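You operate a simulated robot arm through the tools that you are given. There is no shell and no other tool.

The job below is to be done with a simulated robot arm. You get a single attempt, and the scene is never put back.

TASK
Raise the music rest and latch the chord written on it.
Fine: HOLD goes on before the keys, one press each; no other note is lit; leave the other controls alone.

Only the result counts: the job must be done as asked and must still hold three seconds after the hand-in. Knocking over, shifting, dropping, spilling or breaking anything else fails it.

THE ROBOT
A 7-joint arm with a two-finger gripper, fixed in place. Base frame: the origin is at the foot of the arm, x ahead of it, y to its left, z up. Lengths are in mm, angles in degrees, forces in N, time in s.
With the tool pointing down near the work surface it reaches from about 340 to 720 mm from the base axis. Its first joint turns from -66.0 to 66.0 degrees. Payload 2.45 kg.
Tool frame: the origin (TCP) lies between the finger pads and is the grasp point; the fingertips stand 26 mm ahead of it; z points along the fingers, y is the line along which they close. Largest opening 96 mm; the body of the gripper starts 69 mm behind the TCP.
Orientation is that of the tool frame in the base frame, as [roll, pitch, yaw] about the fixed x, y, z axes, in that order (R = Rz(yaw) Ry(pitch) Rx(roll)). With the fingers straight down and closing along the base's y, the tool's x points along the base's -x, its y along +y and its z along -z.

THE INTERFACE
- The arm moves only by the tool jog_arm. Its argument "deltas" is a list of rows, each an object of numbers (a shift or turn left out is 0, a gripper value left out holds the last): "dx", "dy", "dz": the shift along the tool's x, y, z in mm; "rx", "ry", "rz": the turn, a rotation vector about the tool's x, y, z in degrees; "gripper": the opening, from 0 (shut) to 1 (fully open). In form: [{"dx": .., "dy": .., "dz": .., "rx": .., "ry": .., "rz": .., "gripper": ..}, ...]. A call has 1 to 20 rows; each row shifts and turns the commanded pose from where the row before left it, along the tool's axes as they then stand. Rows are played at 5 a second. More than 50 mm and 8.6 degrees between two rows, or a gripper value outside its range, and nothing of the call is played. Where a pose cannot be reached the arm comes as near as it can. A force on the tool above 90 N (or 10 N above the force at the start of the call, whichever is more), or a blocked arm, ends the call early, and 0.2 s more pass. The fingers move at their own pace and stop on an object; they squeeze with about 43 N. The grip force told is the motor's: it shows also when the fingers shut on nothing. Time passes only in rows, and 0.2 s behind the last, so rows that do not move let the fingers close. It gives the time, the measured TCP pose, the force on the tool (base axes), the opening and the grip force at its end, in the units of the frame above (readings bear some noise), with the torque about the TCP (base axes, N m) and any sound that the robot's microphone picked up.
- Cameras (640 x 400 px; columns grow to the right, rows downward): "scene" is fixed at [166.9, -405, 1406.1]; the picture's right is [0.70, -0.72, 0.00], its down [-0.52, -0.51, -0.69] and it looks along [0.49, 0.48, -0.73] (base axes); focal length 323 px, centre (320, 200). "wrist" rides on the gripper at [82, 3, -98] in the tool frame; the picture's right is [-0.04, 1.00, 0.00], its down [-0.73, -0.03, -0.68] and it looks along [-0.68, -0.03, 0.73] (tool axes); focal length 256 px, centre (320, 200). There is no depth. A picture from a camera that has moved, and an enlarged one, comes with that camera's place and axes in the base frame and with its lens.
- get_image(camera): a new picture of that camera. The clock stands still meanwhile.
- close_up(camera, box): a new picture of the part [left, top, right, bottom] of that camera's present view, enlarged. The clock stands still meanwhile.
- sign_off(): hands the job in; it is judged then, once.

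Nothing tells you positions but the pictures and the camera data. Unless the task says otherwise, let go and move clear before handing in.

The tools are called after ">>>" as name(argument=value, ...) on one line, values as JSON. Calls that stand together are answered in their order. jog_arm: Moves the arm, as the interface text tells. Its arguments: {"type":"object","properties":{"deltas":{"type":"array","items":{"type":"object","properties":{"dx":{"type":"number"},"dy":{"type":"number"},"dz":{"type":"number"},"rx":{"type":"number"},"ry":{"type":"number"},"rz":{"type":"number"},"gripper":{"type":"number"}}}}},"required":["deltas"]} The other tools are called the same way: get_image (camera) takes a picture; close_up (camera, box) takes an enlarged picture of a part of a camera's view; sign_off () hands the job in.

At the start:

```text
time_s: 0.0
ee_pos: [426.0, 68.5, 1087.6]
tool_rot: [-180.0, 0.0, -180.0]
force: [-0.2, 0.7, -0.3]
wrist_torque: [-0.02, -0.02, 0.0]
width: 95.9
grip_force: 0.0
```

scene: 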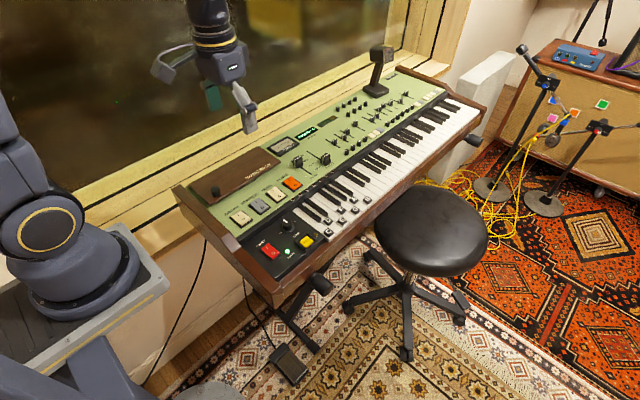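
wrist: 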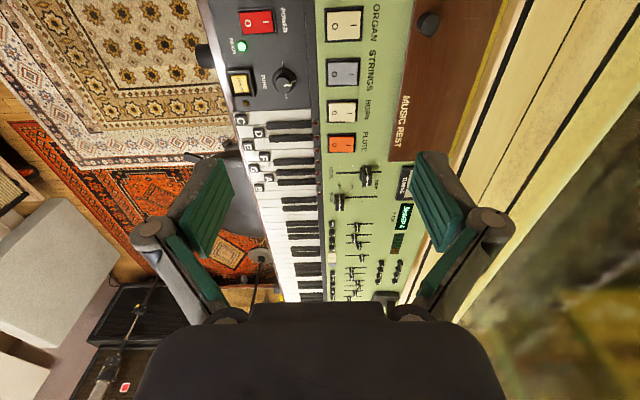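

I see a synth keyboard with a brown MUSIC REST plate lying flat at its near-left end, a black knob on it, coloured tabs and a small control panel. I'll take enlarged views before moving.

>>> close_up(camera="scene", box=[170, 130, 390, 270])

>>> close_up(camera="wrist", box=[190, 0, 510, 200])

>>> close_up(camera="wrist", box=[220, 0, 380, 100])

>>> close_up(camera="wrist", box=[220, 90, 380, 190])

>>> close_up(camera="scene", box=[230, 180, 350, 260])

```text
2.86 times, centred on (280, 200) of scene
camera zoom: at [166.9, -405.0, 1406.1], right [0.7, -0.72, 0.0], down [-0.52, -0.51, -0.69], along [0.49, 0.48, -0.73], focal length 923 px, centre (434, 200)
```

zoom: 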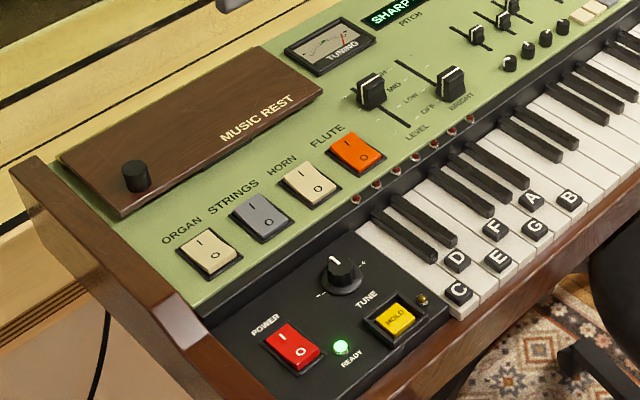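

```text
2.00 times, centred on (350, 100) of wrist
camera zoom: at [344.8, 70.1, 1185.7], right [0.04, 1.0, 0.0], down [0.73, -0.03, 0.68], along [0.68, -0.03, -0.73], focal length 512 px, centre (260, 400)
```

zoom: 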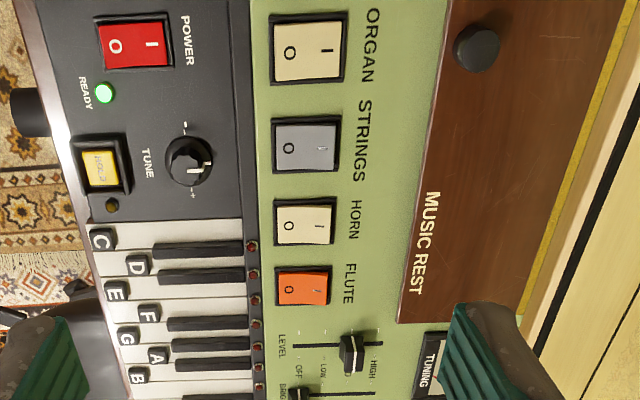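

```text
4.00 times, centred on (300, 50) of wrist
camera zoom: at [344.8, 70.1, 1185.7], right [0.04, 1.0, 0.0], down [0.73, -0.03, 0.68], along [0.68, -0.03, -0.73], focal length 1024 px, centre (400, 800)
```

zoom: 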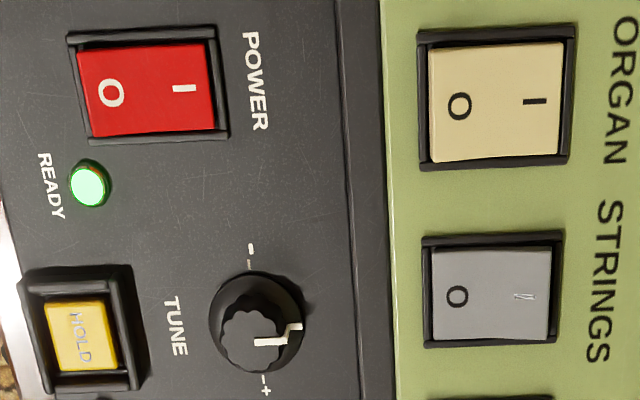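

```text
4.00 times, centred on (300, 140) of wrist
camera zoom: at [344.8, 70.1, 1185.7], right [0.04, 1.0, 0.0], down [0.73, -0.03, 0.68], along [0.68, -0.03, -0.73], focal length 1024 px, centre (400, 440)
```

zoom: 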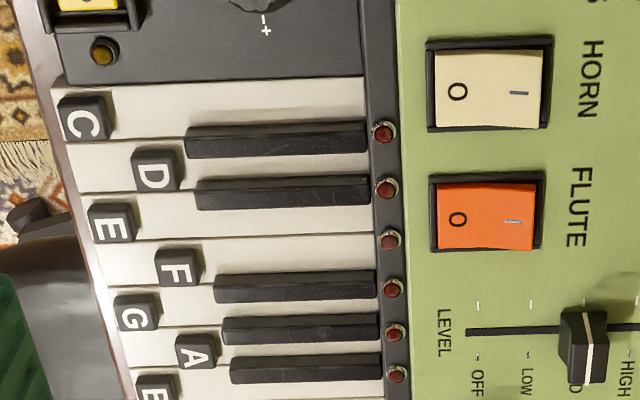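

```text
5.00 times, centred on (290, 220) of scene
camera zoom: at [166.9, -405.0, 1406.1], right [0.7, -0.72, 0.0], down [-0.52, -0.51, -0.69], along [0.49, 0.48, -0.73], focal length 1615 px, centre (470, 100)
```

zoom: 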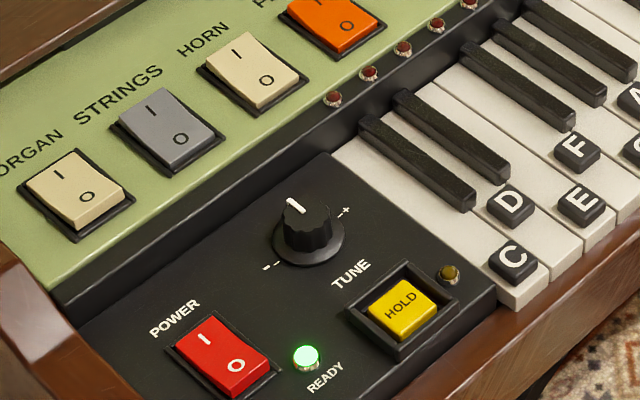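

The synth runs along x with the player's side facing -y. The rest covers about x 372–612, y 187–287 at z≈800, with its knob near [403, 200, 815], and the C key cap is near [538, -75, 766]. Next I'll turn the tool 90° so the wrist camera looks from the player's side, and come down a little.

>>> jog_arm(deltas=[{"dx": 10, "dz": 30}, {"dx": 10, "dz": 30}, {"rz": -8.5}, {"rz": -8.5}, {"rz": -8.5}, {"rz": -8.5}, {"rz": -8.5}, {"rz": -8.5}, {"rz": -8.5}, {"rz": -8.5}, {"rz": -8.5}, {"rz": -8.5}, {"rz": -5}, {}])

>>> get_image(camera="wrist")

>>> get_image(camera="scene")

```text
time_s: 3.0
ee_pos: [406.4, 66.6, 1028.7]
tool_rot: [-179.9, 0.1, -89.9]
force: [0.4, -0.4, 0.3]
wrist_torque: [-0.01, 0.01, -0.03]
width: 95.9
grip_force: 0.0
```

```text
taken
camera wrist: at [403.4, -15.4, 1126.2], right [-1.0, 0.04, 0.0], down [0.03, 0.73, 0.68], along [0.03, 0.68, -0.73], focal length 256 px, centre (320, 200)
```

wrist: 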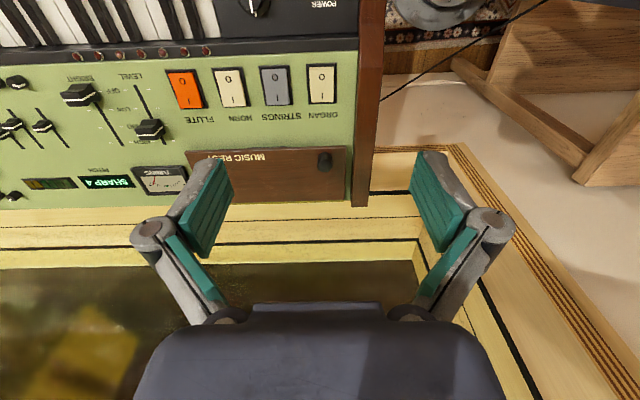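

```text
taken
```

scene: 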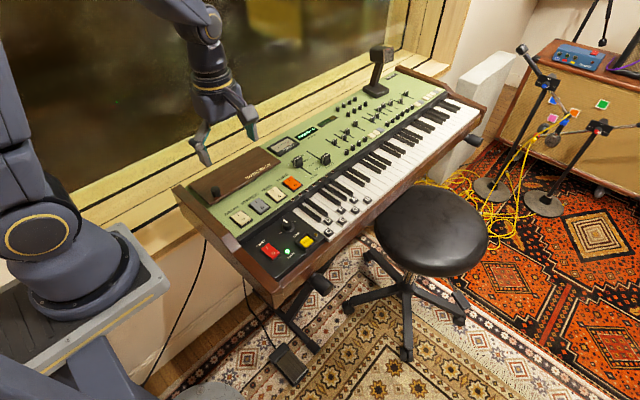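

The wrist view from the player's side agrees: the knob is near [403, 193, 815] and the rest's back edge is near y≈290. I'll zoom in on the rest to see the knob and how the rest is hinged.

>>> close_up(camera="wrist", box=[180, 130, 380, 255])

>>> close_up(camera="wrist", box=[290, 140, 370, 190])

>>> close_up(camera="scene", box=[170, 130, 290, 205])

>>> close_up(camera="scene", box=[260, 90, 420, 190])

```text
3.20 times, centred on (280, 192) of wrist
camera zoom: at [403.4, -15.4, 1126.2], right [-1.0, 0.04, 0.0], down [0.03, 0.73, 0.68], along [0.03, 0.68, -0.73], focal length 819 px, centre (448, 224)
```

zoom: 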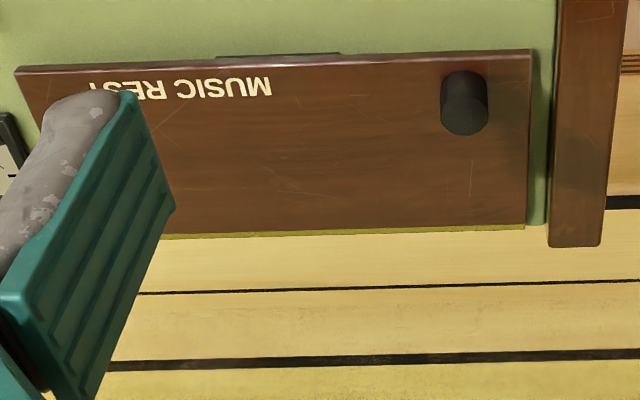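

```text
8.00 times, centred on (330, 165) of wrist
camera zoom: at [403.4, -15.4, 1126.2], right [-1.0, 0.04, 0.0], down [0.03, 0.73, 0.68], along [0.03, 0.68, -0.73], focal length 2048 px, centre (240, 480)
```

zoom: 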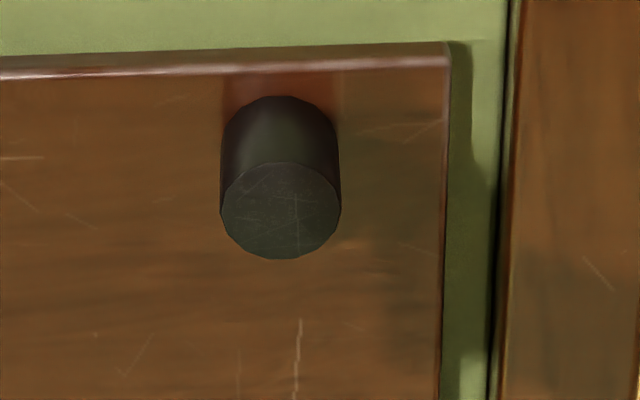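

```text
5.33 times, centred on (230, 168) of scene
camera zoom: at [166.9, -405.0, 1406.1], right [0.7, -0.72, 0.0], down [-0.52, -0.51, -0.69], along [0.49, 0.48, -0.73], focal length 1723 px, centre (800, 373)
```

zoom: 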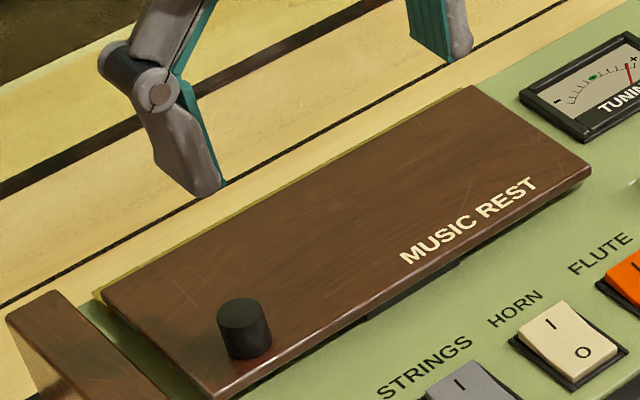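

```text
4.00 times, centred on (340, 140) of scene
camera zoom: at [166.9, -405.0, 1406.1], right [0.7, -0.72, 0.0], down [-0.52, -0.51, -0.69], along [0.49, 0.48, -0.73], focal length 1292 px, centre (240, 440)
```

zoom: 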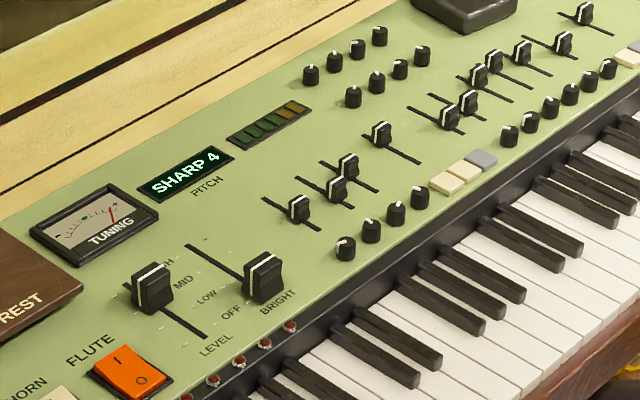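

The knob is a cylinder about 21 mm across and 21 mm tall, standing on the rest's front-left corner at roughly [404, 200, 803–824], and the hinge looks to be at the back edge. I'll half-open the gripper and stop above the knob to check alignment.

>>> jog_arm(deltas=[{"dx": -26.6, "dz": 31, "gripper": 0.55}, {"dx": -26.6, "dz": 31}, {"dx": -26.6, "dz": 31}, {"dx": -26.6, "dz": 31}, {"dx": -26.6, "dz": 31}, {}])

>>> get_image(camera="wrist")

>>> close_up(camera="scene", box=[170, 110, 290, 205])

```text
time_s: 4.4
ee_pos: [406.2, 202.5, 872.4]
tool_rot: [-180.0, 0.0, -90.0]
force: [-0.4, 0.3, 0.3]
wrist_torque: [0.0, -0.02, 0.02]
width: 52.9
grip_force: 0.0
```

```text
taken
camera wrist: at [402.5, 118.5, 971.0], right [-1.0, 0.04, 0.0], down [0.03, 0.73, 0.68], along [0.03, 0.68, -0.73], focal length 256 px, centre (320, 200)
```

wrist: 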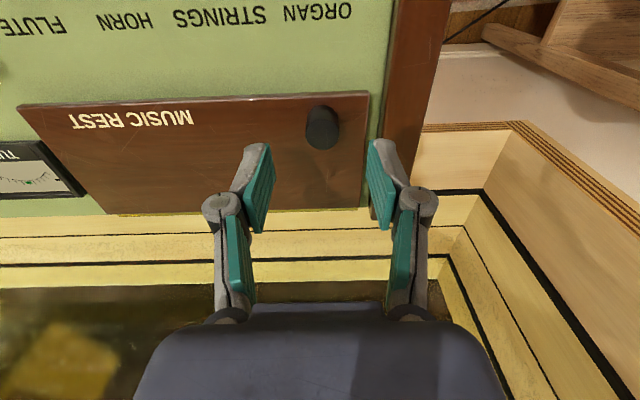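

```text
4.21 times, centred on (230, 158) of scene
camera zoom: at [166.9, -405.0, 1406.1], right [0.7, -0.72, 0.0], down [-0.52, -0.51, -0.69], along [0.49, 0.48, -0.73], focal length 1360 px, centre (699, 379)
```

zoom: 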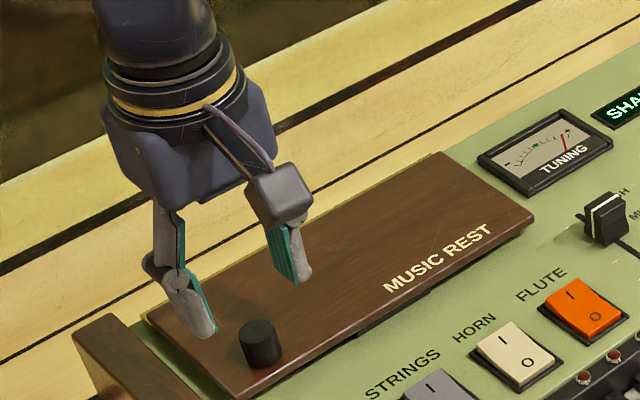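

The fingers are above and a little behind the knob in view. I'll zoom in to measure the knob's exact position before descending.

>>> close_up(camera="wrist", box=[240, 80, 400, 180])

>>> close_up(camera="scene", box=[190, 150, 250, 188])

```text
4.00 times, centred on (320, 130) of wrist
camera zoom: at [402.5, 118.5, 971.0], right [-1.0, 0.04, 0.0], down [0.03, 0.73, 0.68], along [0.03, 0.68, -0.73], focal length 1024 px, centre (320, 480)
```

zoom: 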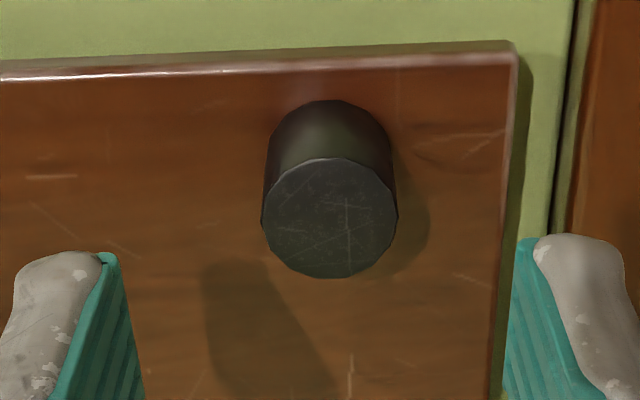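

```text
10.53 times, centred on (220, 169) of scene
camera zoom: at [166.9, -405.0, 1406.1], right [0.7, -0.72, 0.0], down [-0.52, -0.51, -0.69], along [0.49, 0.48, -0.73], focal length 3400 px, centre (1373, 526)
```

zoom: 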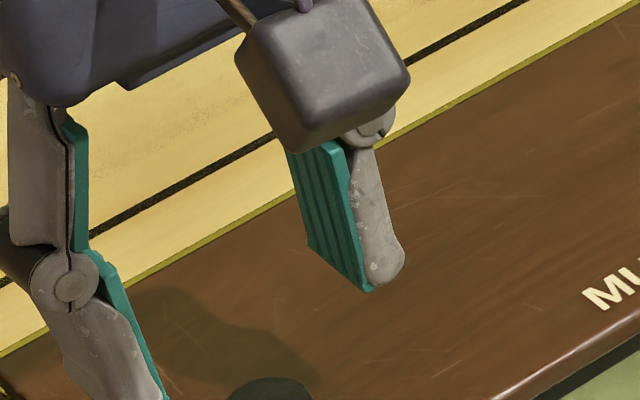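

The knob comes out at [405, 198], z 805–826. I'll centre on it, descend until the tips reach about mid-knob, and close.

>>> jog_arm(deltas=[{"dx": 2.3, "dz": 12}, {"dx": 2.2, "dz": 12}, {"dz": 12}, {}, {"gripper": 0.1}, {"gripper": 0.1}, {"gripper": 0.1}, {"gripper": 0.1}])

>>> get_image(camera="wrist")

>>> close_up(camera="scene", box=[170, 130, 290, 205])

```text
time_s: 6.2
ee_pos: [404.6, 196.7, 838.3]
tool_rot: [179.8, 0.0, -89.9]
force: [-13.8, 2.0, 2.7]
wrist_torque: [0.08, 0.32, 0.09]
width: 21.1
grip_force: 45.6
```

```text
taken
camera wrist: at [401.5, 112.7, 935.6], right [-1.0, 0.04, 0.0], down [0.03, 0.73, 0.68], along [0.02, 0.68, -0.73], focal length 256 px, centre (320, 200)
```

wrist: 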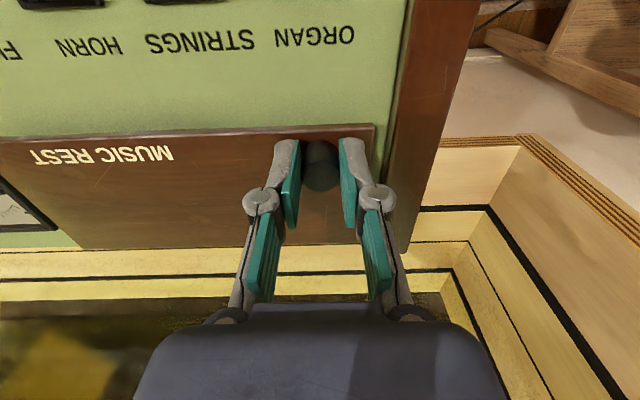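

```text
5.33 times, centred on (230, 168) of scene
camera zoom: at [166.6, -405.0, 1406.1], right [0.7, -0.72, 0.0], down [-0.52, -0.51, -0.69], along [0.49, 0.48, -0.73], focal length 1723 px, centre (800, 373)
```

zoom: 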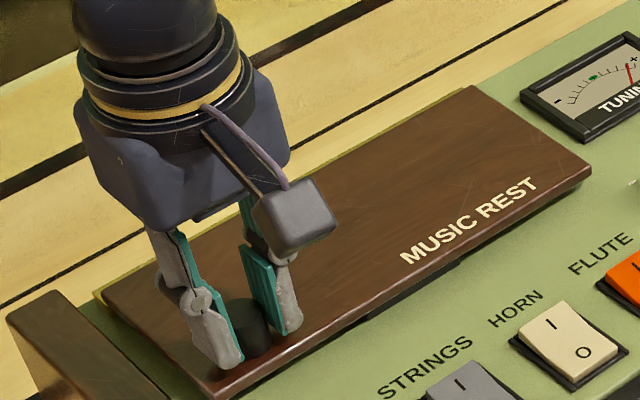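

The knob is gripped (21 mm). I'll lift it along an arc about the back hinge near [y 288, z 800], tilting the tool as it goes, and start with about 10° to test whether it swings that way.

>>> jog_arm(deltas=[{"dy": 1.2}, {"dx": -2.65, "dz": -7.76, "ry": 2.5}, {"dx": -3.0, "dz": -7.69, "ry": 2.5}, {}])

>>> close_up(camera="scene", box=[170, 130, 290, 205])

>>> get_image(camera="wrist")

```text
time_s: 7.2
ee_pos: [404.1, 200.4, 851.4]
tool_rot: [179.9, -5.2, -90.1]
force: [-10.8, -1.1, -15.7]
wrist_torque: [-1.35, 0.26, 0.02]
width: 21.2
grip_force: 45.1
```

```text
5.33 times, centred on (230, 168) of scene
camera zoom: at [166.8, -404.9, 1406.1], right [0.7, -0.72, 0.0], down [-0.52, -0.51, -0.69], along [0.49, 0.48, -0.73], focal length 1723 px, centre (800, 373)
```

zoom: 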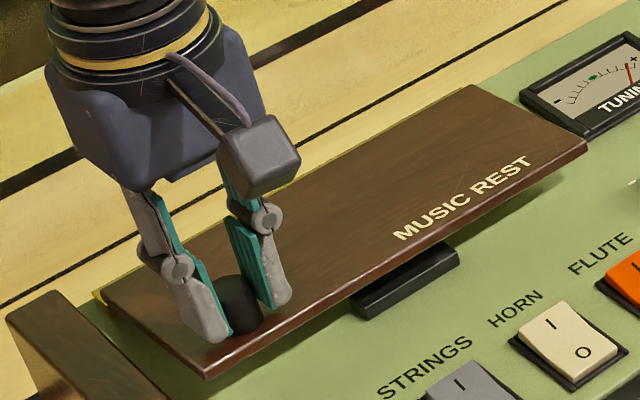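

```text
taken
camera wrist: at [401.3, 127.3, 957.1], right [-1.0, 0.04, 0.0], down [0.03, 0.79, 0.61], along [0.03, 0.61, -0.79], focal length 256 px, centre (320, 200)
```

wrist: 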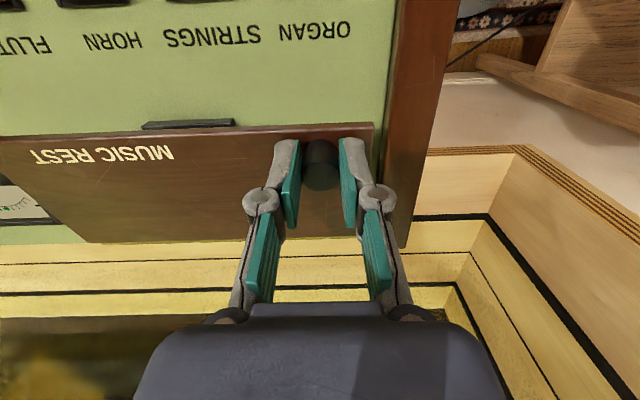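

The rest swings up about its back hinge as expected. I'll continue the arc to about 50°.

>>> jog_arm(deltas=[{"dy": 1, "dx": -3.32, "dz": -7.58, "ry": 2.5}, {"dy": 1, "dx": -3.65, "dz": -7.49, "ry": 2.5}, {"dy": 1, "dx": -3.98, "dz": -7.34, "ry": 2.5}, {"dy": 0.5, "dx": -4.3, "dz": -7.21, "ry": 2.5}, {}])

>>> close_up(camera="scene", box=[170, 110, 298, 190])

```text
time_s: 8.4
ee_pos: [404.3, 220.9, 880.1]
tool_rot: [-179.8, -15.0, -90.0]
force: [15.7, -8.5, -9.8]
wrist_torque: [-1.27, -0.36, 0.06]
width: 21.2
grip_force: 45.2
```

```text
5.00 times, centred on (234, 150) of scene
camera zoom: at [167.4, -405.1, 1406.0], right [0.7, -0.72, 0.0], down [-0.52, -0.51, -0.69], along [0.49, 0.48, -0.73], focal length 1615 px, centre (750, 450)
```

zoom: 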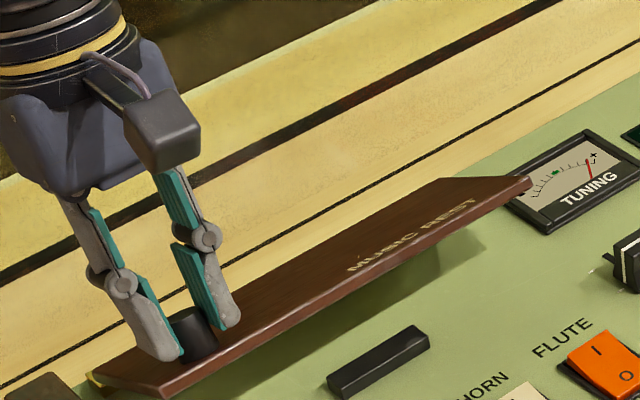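

The rest is about 30° up, and I over-corrected slightly sideways. I'll trim x and continue.

>>> jog_arm(deltas=[{"dy": -1.5, "dx": -4.61, "dz": -7.06, "ry": 2.5}, {"dx": -4.91, "dz": -6.9, "ry": 2.5}, {"dx": -5.22, "dz": -6.72, "ry": 2.5}, {"dx": -5.51, "dz": -6.51, "ry": 2.5}, {}])

>>> close_up(camera="scene", box=[150, 90, 310, 190])

>>> get_image(camera="wrist")

```text
time_s: 9.6
ee_pos: [403.6, 247.7, 898.6]
tool_rot: [-179.9, -25.2, -90.1]
force: [16.1, -12.5, -5.5]
wrist_torque: [-1.54, -0.29, 0.09]
width: 20.9
grip_force: 45.2
```

```text
4.00 times, centred on (230, 140) of scene
camera zoom: at [167.4, -405.2, 1405.9], right [0.7, -0.72, 0.0], down [-0.52, -0.51, -0.69], along [0.49, 0.48, -0.73], focal length 1292 px, centre (680, 440)
```

zoom: 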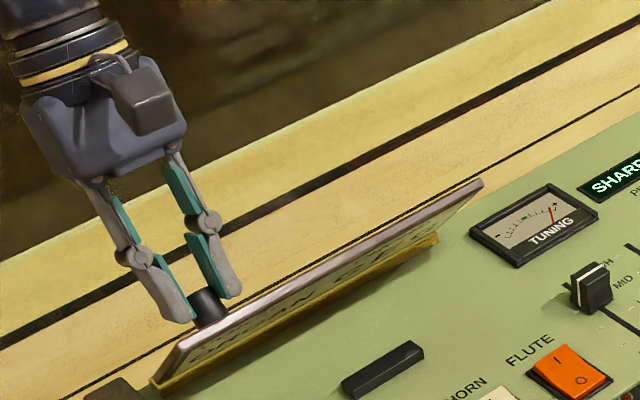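

```text
taken
camera wrist: at [400.8, 214.7, 1022.8], right [-1.0, 0.04, -0.02], down [0.03, 0.95, 0.3], along [0.03, 0.3, -0.95], focal length 256 px, centre (320, 200)
```

wrist: 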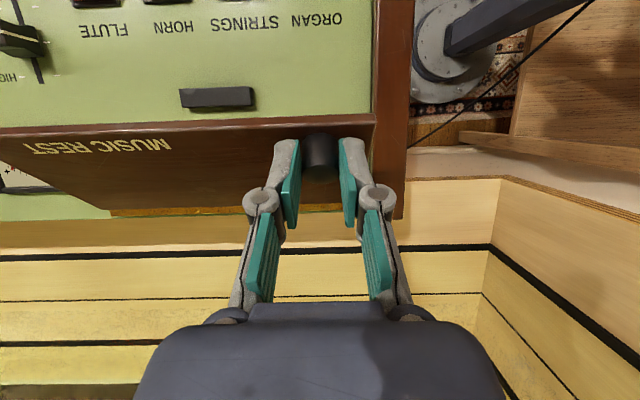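

The rest is about 50° up and there's writing appearing on its underside. I'll keep following the arc and watch the forces.

>>> jog_arm(deltas=[{"dy": -1.5, "dx": -5.78, "dz": -6.32, "ry": 2.5}, {"dx": -6.06, "dz": -6.1, "ry": 2.5}, {"dx": -6.32, "dz": -5.88, "ry": 2.5}, {"dx": -6.57, "dz": -5.63, "ry": 2.5}, {}])

>>> close_up(camera="scene", box=[150, 90, 310, 190])

```text
time_s: 10.8
ee_pos: [403.7, 283.9, 905.9]
tool_rot: [179.8, -35.1, -89.9]
force: [2.2, -14.5, 12.4]
wrist_torque: [-1.46, -0.08, 0.08]
width: 21.2
grip_force: 44.6
```

```text
4.00 times, centred on (230, 140) of scene
camera zoom: at [166.8, -405.4, 1406.0], right [0.7, -0.72, 0.0], down [-0.52, -0.51, -0.69], along [0.49, 0.48, -0.73], focal length 1292 px, centre (680, 440)
```

zoom: 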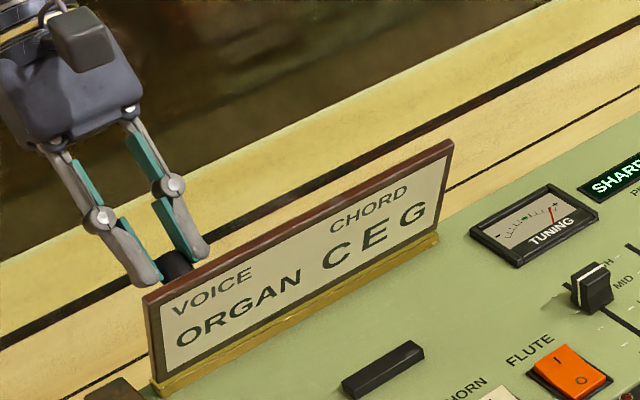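

The rest reads "VOICE ORGAN / CHORD C E G". It's about 70–75° up, so I'll continue towards its stop, checking forces as I go.

>>> jog_arm(deltas=[{"dx": -6.81, "dz": -5.38, "ry": 2.5}, {"dx": -7.04, "dz": -5.13, "ry": 2.5}, {}])

>>> close_up(camera="scene", box=[150, 90, 310, 190])

>>> get_image(camera="wrist")

```text
time_s: 11.8
ee_pos: [404.9, 270.6, 917.7]
tool_rot: [-179.9, -41.4, -91.8]
force: [-25.4, 0.8, 26.6]
wrist_torque: [0.65, 0.7, -0.26]
width: 18.3
grip_force: 39.1
stopped in row 3: the arm was blocked; the commanded pose is now the measured one
```

```text
4.00 times, centred on (230, 140) of scene
camera zoom: at [162.0, -413.4, 1404.0], right [0.7, -0.72, 0.0], down [-0.52, -0.5, -0.69], along [0.5, 0.48, -0.72], focal length 1292 px, centre (680, 440)
```

zoom: 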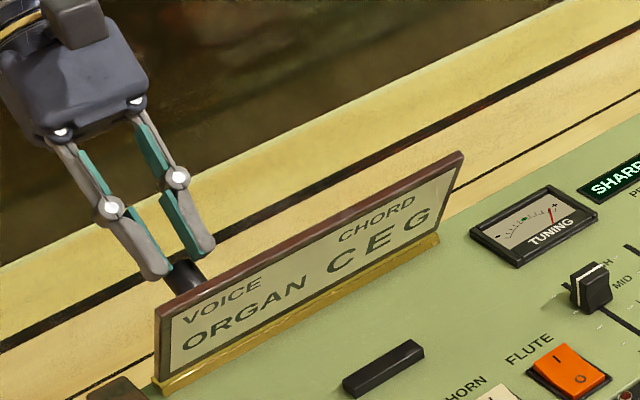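

```text
taken
camera wrist: at [401.5, 272.9, 1045.9], right [-1.0, 0.06, -0.03], down [0.06, 1.0, 0.02], along [0.03, 0.02, -1.0], focal length 256 px, centre (320, 200)
```

wrist: 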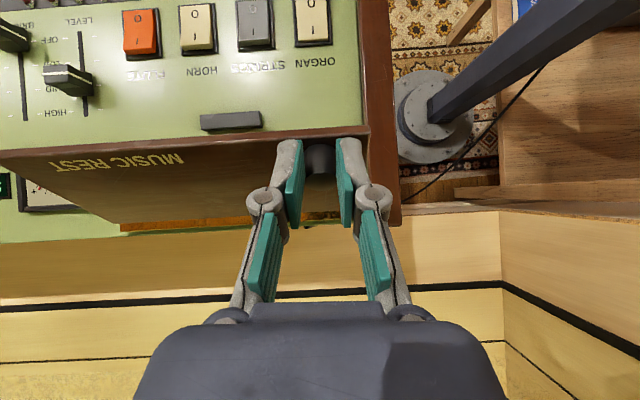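

The arm was blocked and the grip on the knob narrowed to 18 mm, so the fingers have slipped part-way along it and the rest leaned back down a little. I'll look closely before moving again.

>>> close_up(camera="scene", box=[160, 110, 272, 195])

>>> close_up(camera="wrist", box=[260, 110, 420, 235])

>>> get_image(camera="scene")

```text
4.71 times, centred on (216, 152) of scene
camera zoom: at [162.0, -413.4, 1404.0], right [0.7, -0.72, 0.0], down [-0.52, -0.5, -0.69], along [0.5, 0.48, -0.72], focal length 1520 px, centre (809, 424)
```

zoom: 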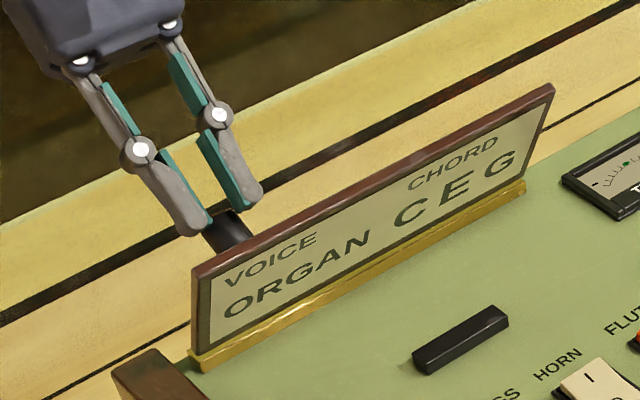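

```text
3.20 times, centred on (340, 172) of wrist
camera zoom: at [401.5, 272.9, 1045.9], right [-1.0, 0.06, -0.03], down [0.06, 1.0, 0.02], along [0.03, 0.02, -1.0], focal length 819 px, centre (256, 288)
```

zoom: 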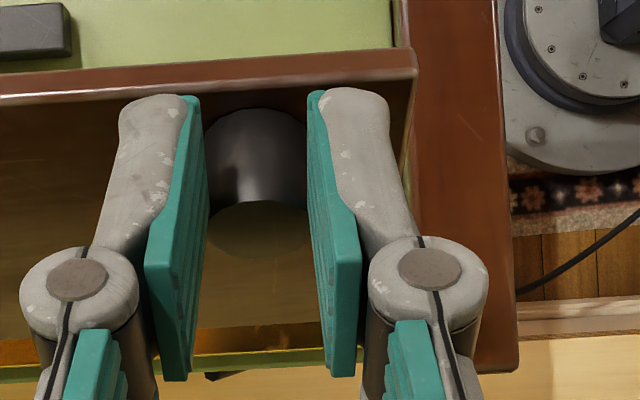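

```text
taken
```

scene: 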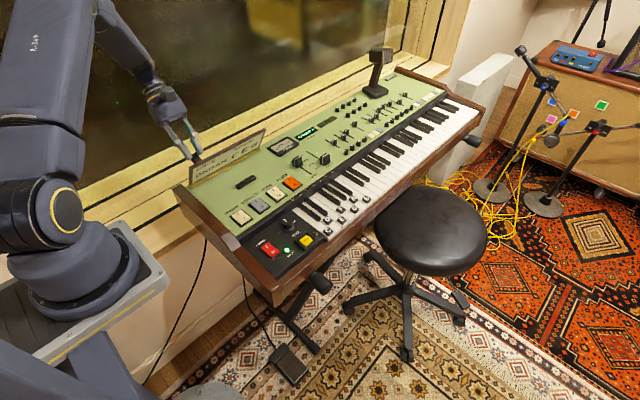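

The rest is at about 58°. The finger corners probably ran into the lid face and were pushed along the knob. The steady ~13 N resistance suggests a friction hinge that should hold its angle, so I'll open the fingers in place and see whether the lid stays.

>>> jog_arm(deltas=[{"gripper": 0.35}, {"gripper": 0.45}, {"gripper": 0.45}])

>>> close_up(camera="scene", box=[160, 110, 272, 195])

>>> get_image(camera="wrist")

```text
time_s: 12.6
ee_pos: [406.1, 271.1, 915.9]
tool_rot: [-179.7, -41.4, -91.8]
force: [-0.2, -0.2, 0.1]
wrist_torque: [-0.07, 0.01, 0.0]
width: 43.1
grip_force: 0.1
```

```text
4.71 times, centred on (216, 152) of scene
camera zoom: at [162.5, -413.6, 1403.9], right [0.7, -0.72, 0.0], down [-0.52, -0.5, -0.69], along [0.5, 0.48, -0.72], focal length 1520 px, centre (809, 424)
```

zoom: 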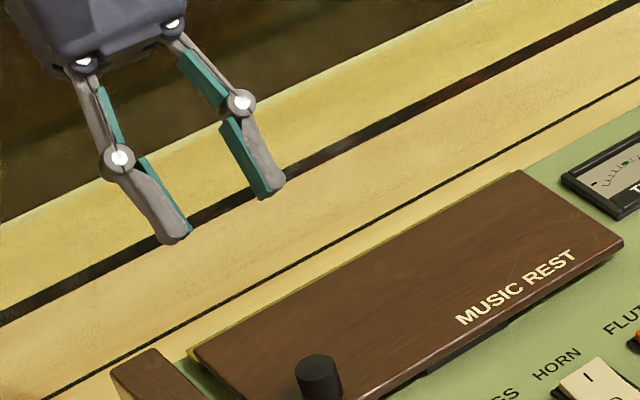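

```text
taken
camera wrist: at [403.2, 273.0, 1044.7], right [-1.0, 0.06, -0.03], down [0.06, 1.0, 0.03], along [0.03, 0.02, -1.0], focal length 256 px, centre (320, 200)
```

wrist: 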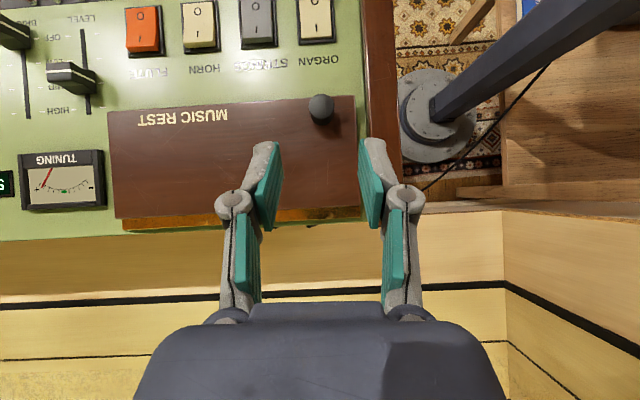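

The lid fell shut, so it isn't held by friction and must be carried all the way to its stop. The scene camera's reported place has also shifted about 10 mm, so I'll check whether the synth or anything else moved.

>>> close_up(camera="scene", box=[230, 180, 350, 260])

>>> get_image(camera="scene")

>>> close_up(camera="scene", box=[0, 200, 200, 325])

>>> close_up(camera="scene", box=[170, 130, 390, 270])

```text
5.00 times, centred on (290, 220) of scene
camera zoom: at [162.5, -413.6, 1403.9], right [0.7, -0.72, 0.0], down [-0.52, -0.5, -0.69], along [0.5, 0.48, -0.72], focal length 1615 px, centre (470, 100)
```

zoom: 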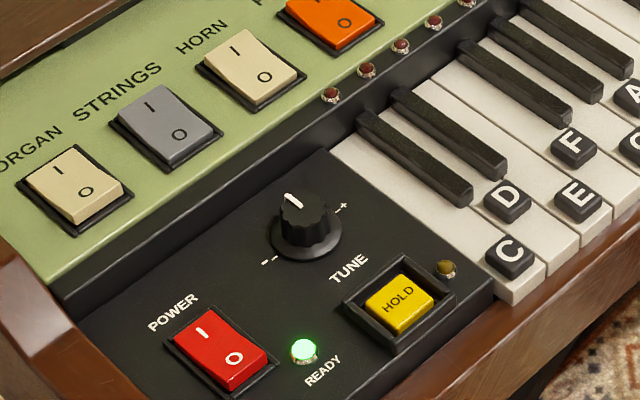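

```text
taken
```

scene: 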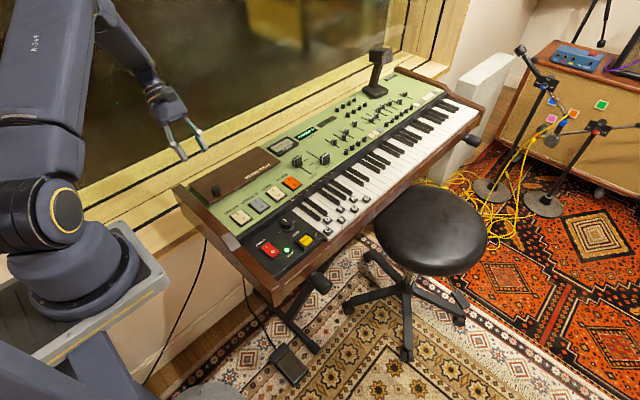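

```text
3.20 times, centred on (100, 262) of scene
camera zoom: at [162.5, -413.6, 1403.9], right [0.7, -0.72, 0.0], down [-0.52, -0.5, -0.69], along [0.5, 0.48, -0.72], focal length 1034 px, centre (1024, 0)
```

zoom: 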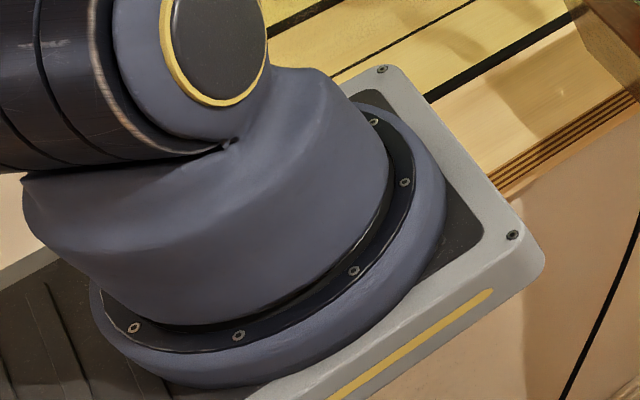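

```text
2.86 times, centred on (280, 200) of scene
camera zoom: at [162.5, -413.6, 1403.9], right [0.7, -0.72, 0.0], down [-0.52, -0.5, -0.69], along [0.5, 0.48, -0.72], focal length 923 px, centre (434, 200)
```

zoom: 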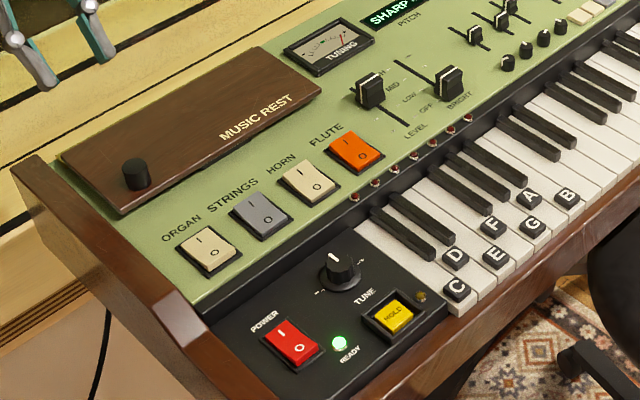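

The image itself barely changed, and the shift matches a tilt of about 0.35° in the reported frame. Possibly the arm is leaning on something, so I'll lift off, return the tool to vertical, and see if it goes back.

>>> jog_arm(deltas=[{"dx": 13.2, "dz": -15}, {"dx": 13.2, "dz": -15}, {"ry": -8.3}, {"ry": -8.3}, {"ry": -8.3}, {"ry": -8.3}, {"ry": -8.2, "rz": 1.8}, {"dx": 30}, {"dx": 30}, {}])

>>> close_up(camera="scene", box=[230, 180, 350, 260])

>>> get_image(camera="scene")

>>> get_image(camera="wrist")

```text
time_s: 14.8
ee_pos: [405.5, 220.7, 952.4]
tool_rot: [-179.7, 0.2, -93.0]
force: [0.3, -0.5, -0.8]
wrist_torque: [-0.01, 0.02, 0.03]
width: 43.4
grip_force: 0.1
```

```text
5.00 times, centred on (290, 220) of scene
camera zoom: at [166.9, -405.0, 1406.1], right [0.7, -0.72, 0.0], down [-0.52, -0.51, -0.69], along [0.49, 0.48, -0.73], focal length 1615 px, centre (470, 100)
```

zoom: 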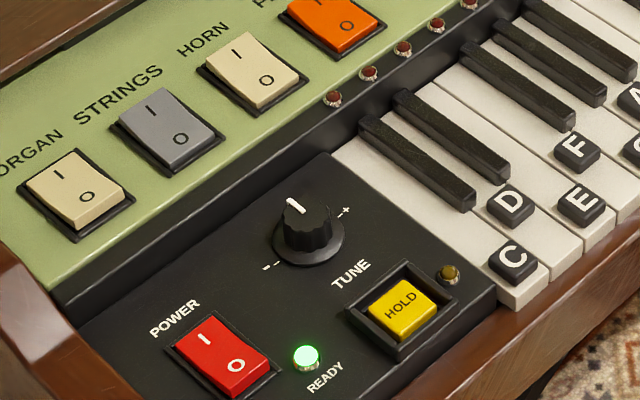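

```text
taken
```

scene: 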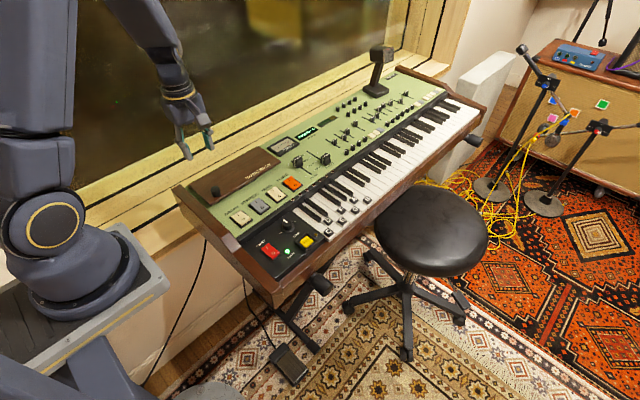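

```text
taken
camera wrist: at [397.6, 137.9, 1050.2], right [-1.0, 0.09, -0.01], down [0.06, 0.73, 0.68], along [0.07, 0.68, -0.73], focal length 256 px, centre (320, 200)
```

wrist: 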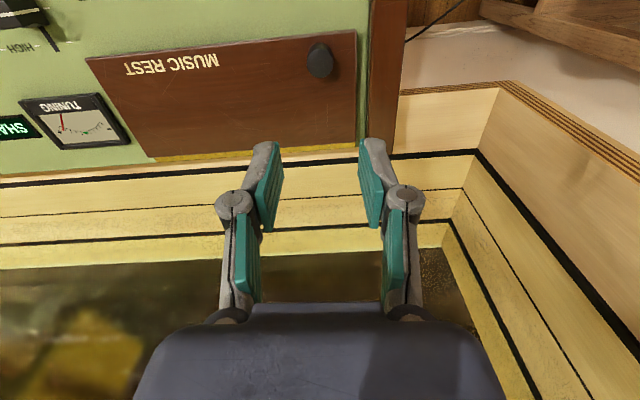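

The reported camera place went straight back, so the arm's elbow had been leaning on something while the tool was tilted far over. This time I'll keep the tool nearly upright, offset the fingers slightly towards +y so they clear the lid as it rises, and regrip.

>>> jog_arm(deltas=[{"rz": -3, "gripper": 0.5}, {"dx": 9.6, "dy": 0.8, "dz": 36}, {"dx": 9.6, "dy": 0.7, "dz": 36}, {}])

>>> close_up(camera="wrist", box=[240, 80, 400, 180])

>>> get_image(camera="wrist")

```text
time_s: 15.8
ee_pos: [401.8, 204.3, 878.3]
tool_rot: [-179.7, 0.1, -89.9]
force: [0.4, 0.0, 0.2]
wrist_torque: [0.03, 0.01, 0.0]
width: 48.0
grip_force: 0.0
```

```text
4.00 times, centred on (320, 130) of wrist
camera zoom: at [399.2, 121.9, 976.2], right [-1.0, 0.04, 0.0], down [0.03, 0.73, 0.68], along [0.03, 0.68, -0.73], focal length 1024 px, centre (320, 480)
```

zoom: 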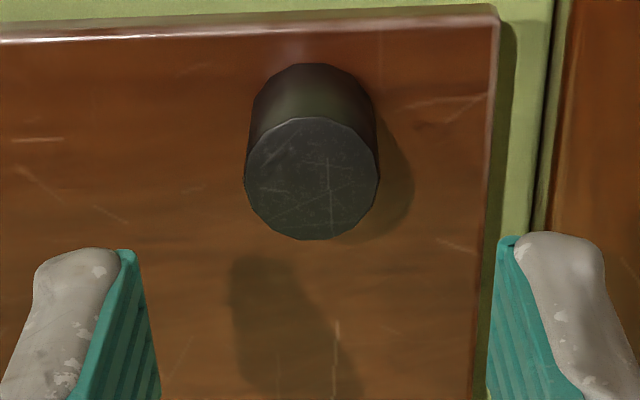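

```text
taken
camera wrist: at [399.2, 121.9, 976.2], right [-1.0, 0.04, 0.0], down [0.03, 0.73, 0.68], along [0.03, 0.68, -0.73], focal length 256 px, centre (320, 200)
```

wrist: 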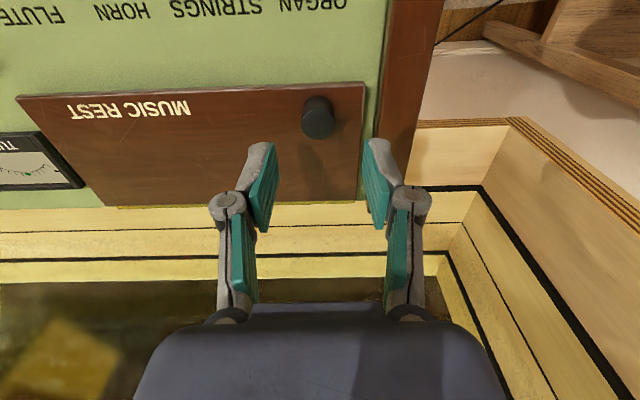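

The knob is at about [403.5, 197, top 826]. I'll descend with the fingers centred about 3.5 mm behind it and close.

>>> jog_arm(deltas=[{"dx": 1.8, "dy": -0.9, "dz": 14}, {"dx": 1.8, "dy": -0.9, "dz": 14}, {"dz": 12.5}, {}, {"gripper": 0.1}, {"gripper": 0.1}, {"gripper": 0.1}])

>>> close_up(camera="wrist", box=[240, 100, 400, 200])

```text
time_s: 17.4
ee_pos: [403.2, 202.3, 837.7]
tool_rot: [-179.8, 0.2, -89.9]
force: [-10.2, 0.7, 1.7]
wrist_torque: [0.02, 0.22, -0.02]
width: 21.1
grip_force: 40.0
```

```text
4.00 times, centred on (320, 150) of wrist
camera zoom: at [400.9, 117.6, 936.7], right [-1.0, 0.04, 0.0], down [0.03, 0.73, 0.68], along [0.03, 0.68, -0.73], focal length 1024 px, centre (320, 400)
```

zoom: 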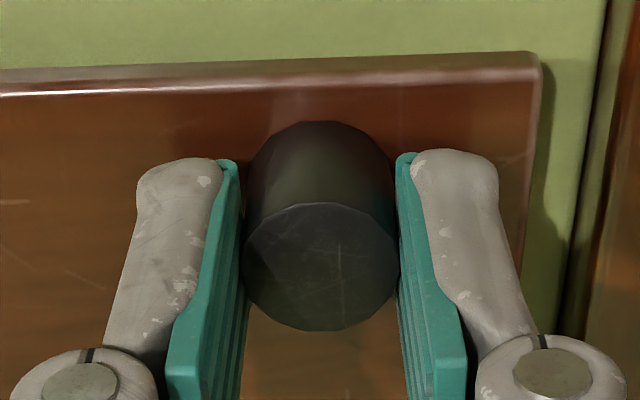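

The grip is good. I'll lift along the arc with only a small tool tilt, to about 50° first.

>>> jog_arm(deltas=[{"dx": -2.5, "dz": -7.5, "ry": 1}, {"dx": -2.5, "dz": -7.5, "ry": 1}, {"dx": -7.13, "dz": -14.3, "ry": 2}, {"dx": -9.09, "dz": -13.27, "ry": 2}, {"dx": -10.85, "dz": -11.98, "ry": 2}, {"dx": -12.45, "dz": -10.45, "ry": 2}, {}])

>>> close_up(camera="scene", box=[150, 90, 310, 190])

>>> close_up(camera="wrist", box=[240, 100, 400, 200])

```text
time_s: 19.0
ee_pos: [403.9, 249.0, 902.0]
tool_rot: [-179.8, -9.8, -90.1]
force: [-18.2, -2.6, 0.8]
wrist_torque: [-0.15, 0.47, -0.05]
width: 22.6
grip_force: 9.1
```

```text
4.00 times, centred on (230, 140) of scene
camera zoom: at [166.4, -405.0, 1406.1], right [0.7, -0.72, 0.0], down [-0.52, -0.51, -0.69], along [0.49, 0.48, -0.73], focal length 1292 px, centre (680, 440)
```

zoom: 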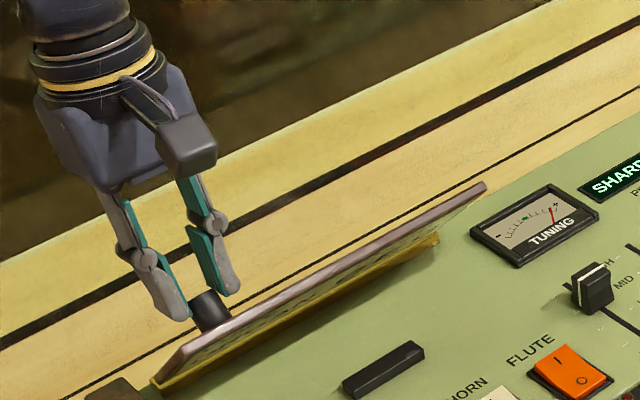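

```text
4.00 times, centred on (320, 150) of wrist
camera zoom: at [401.1, 184.2, 1012.2], right [-1.0, 0.04, -0.01], down [0.03, 0.84, 0.54], along [0.03, 0.54, -0.84], focal length 1024 px, centre (320, 400)
```

zoom: 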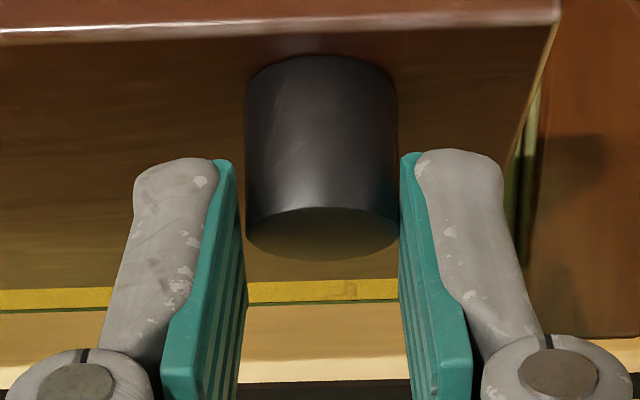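

The rest is at about 50°, but the grip-force reading dropped. I'll squeeze fully and hold still for a moment before going on.

>>> jog_arm(deltas=[{"gripper": 0, "dy": 0.8}, {"gripper": 0}])

>>> close_up(camera="wrist", box=[240, 100, 400, 200])

```text
time_s: 19.6
ee_pos: [403.1, 249.3, 902.0]
tool_rot: [-179.7, -9.7, -90.0]
force: [-19.3, -0.5, 2.6]
wrist_torque: [0.08, 0.51, -0.11]
width: 21.2
grip_force: 44.0
```

```text
4.00 times, centred on (320, 150) of wrist
camera zoom: at [400.5, 184.3, 1012.2], right [-1.0, 0.04, -0.01], down [0.03, 0.84, 0.55], along [0.03, 0.54, -0.84], focal length 1024 px, centre (320, 400)
```

zoom: 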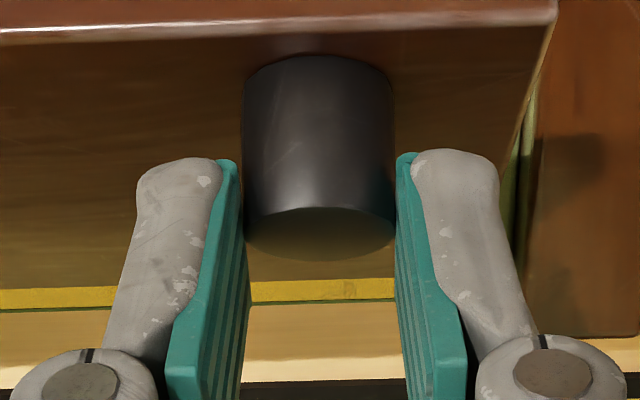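

The grip is firm again (44 N, 21.2 mm) and the position matches the predicted arc. Continuing.

>>> jog_arm(deltas=[{"dx": -6.9, "dz": -4.37, "ry": 1, "dy": 0.5}, {"dx": -6.9, "dz": -4.37, "ry": 1, "dy": 0.5}, {"dx": -7.46, "dz": -3.4, "ry": 1}, {"dx": -7.46, "dz": -3.4, "ry": 1}, {}])

>>> close_up(camera="scene", box=[150, 90, 310, 190])

>>> close_up(camera="wrist", box=[240, 100, 400, 200])

```text
time_s: 20.8
ee_pos: [404.1, 278.4, 912.4]
tool_rot: [-179.7, -14.1, -90.1]
force: [-9.3, -16.4, 17.5]
wrist_torque: [-1.69, 0.19, -0.11]
width: 21.2
grip_force: 45.4
```

```text
4.00 times, centred on (230, 140) of scene
camera zoom: at [166.5, -405.5, 1406.0], right [0.7, -0.72, 0.0], down [-0.52, -0.51, -0.69], along [0.49, 0.48, -0.73], focal length 1292 px, centre (680, 440)
```

zoom: 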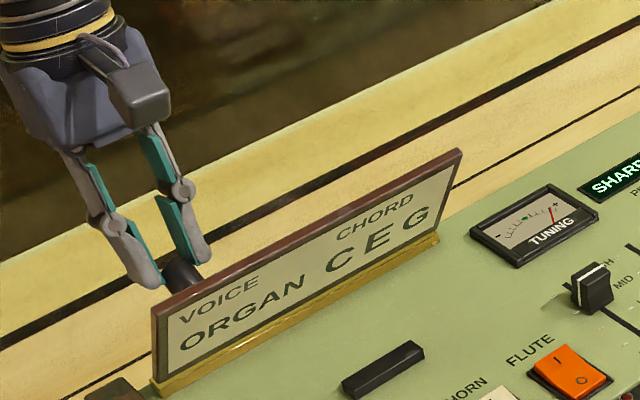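

```text
4.00 times, centred on (320, 150) of wrist
camera zoom: at [400.4, 220.8, 1025.9], right [-1.0, 0.04, -0.01], down [0.03, 0.88, 0.48], along [0.03, 0.48, -0.88], focal length 1024 px, centre (320, 400)
```

zoom: 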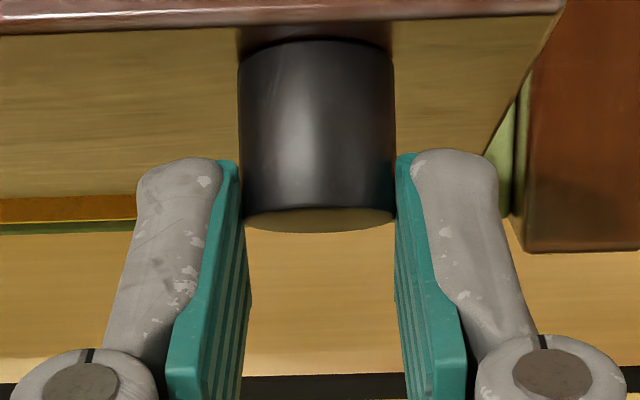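

The rest is about 70° up, and the upward push means the true arc is slightly higher than mine. I'll add a bit of height and continue in small steps.

>>> jog_arm(deltas=[{"dx": 0.9, "dz": -3.5}, {"dx": -5.2, "dz": -2.3, "ry": 0.7}, {"dx": -5.2, "dz": -2.3, "ry": 0.7}, {}])

>>> close_up(camera="scene", box=[150, 90, 310, 190])

```text
time_s: 21.8
ee_pos: [404.5, 290.2, 915.5]
tool_rot: [-179.9, -15.2, -90.0]
force: [1.4, -11.1, -20.7]
wrist_torque: [-1.18, -0.02, 0.01]
width: 21.4
grip_force: 44.7
```

```text
4.00 times, centred on (230, 140) of scene
camera zoom: at [167.2, -405.0, 1406.0], right [0.7, -0.72, 0.0], down [-0.52, -0.51, -0.69], along [0.49, 0.48, -0.73], focal length 1292 px, centre (680, 440)
```

zoom: 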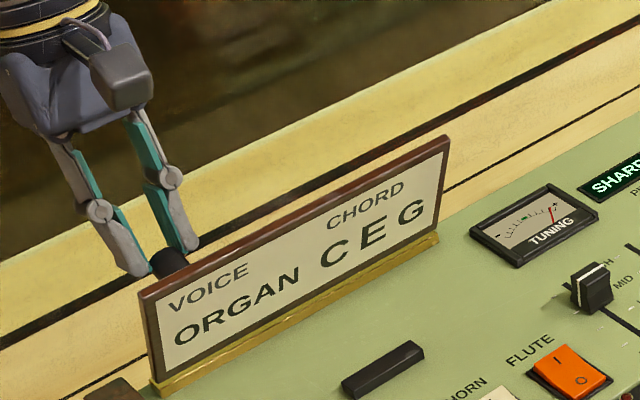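

The rest is about 77° up, and now I'm slightly high. I'll trim down a little and continue.

>>> jog_arm(deltas=[{"dx": -5.3, "dz": -0.3, "ry": 0.7}, {"dx": -5.4, "dz": -1.2, "ry": 0.7}, {}])

>>> close_up(camera="scene", box=[150, 90, 310, 190])

```text
time_s: 22.6
ee_pos: [404.7, 302.0, 914.4]
tool_rot: [-179.6, -16.5, -90.2]
force: [-0.5, -12.2, 10.0]
wrist_torque: [-1.51, -0.05, -0.01]
width: 21.3
grip_force: 45.2
```

```text
4.00 times, centred on (230, 140) of scene
camera zoom: at [166.8, -405.4, 1406.0], right [0.7, -0.72, 0.0], down [-0.52, -0.51, -0.69], along [0.49, 0.48, -0.73], focal length 1292 px, centre (680, 440)
```

zoom: 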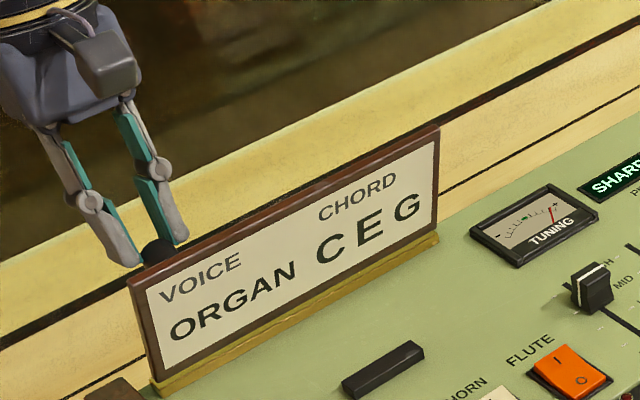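

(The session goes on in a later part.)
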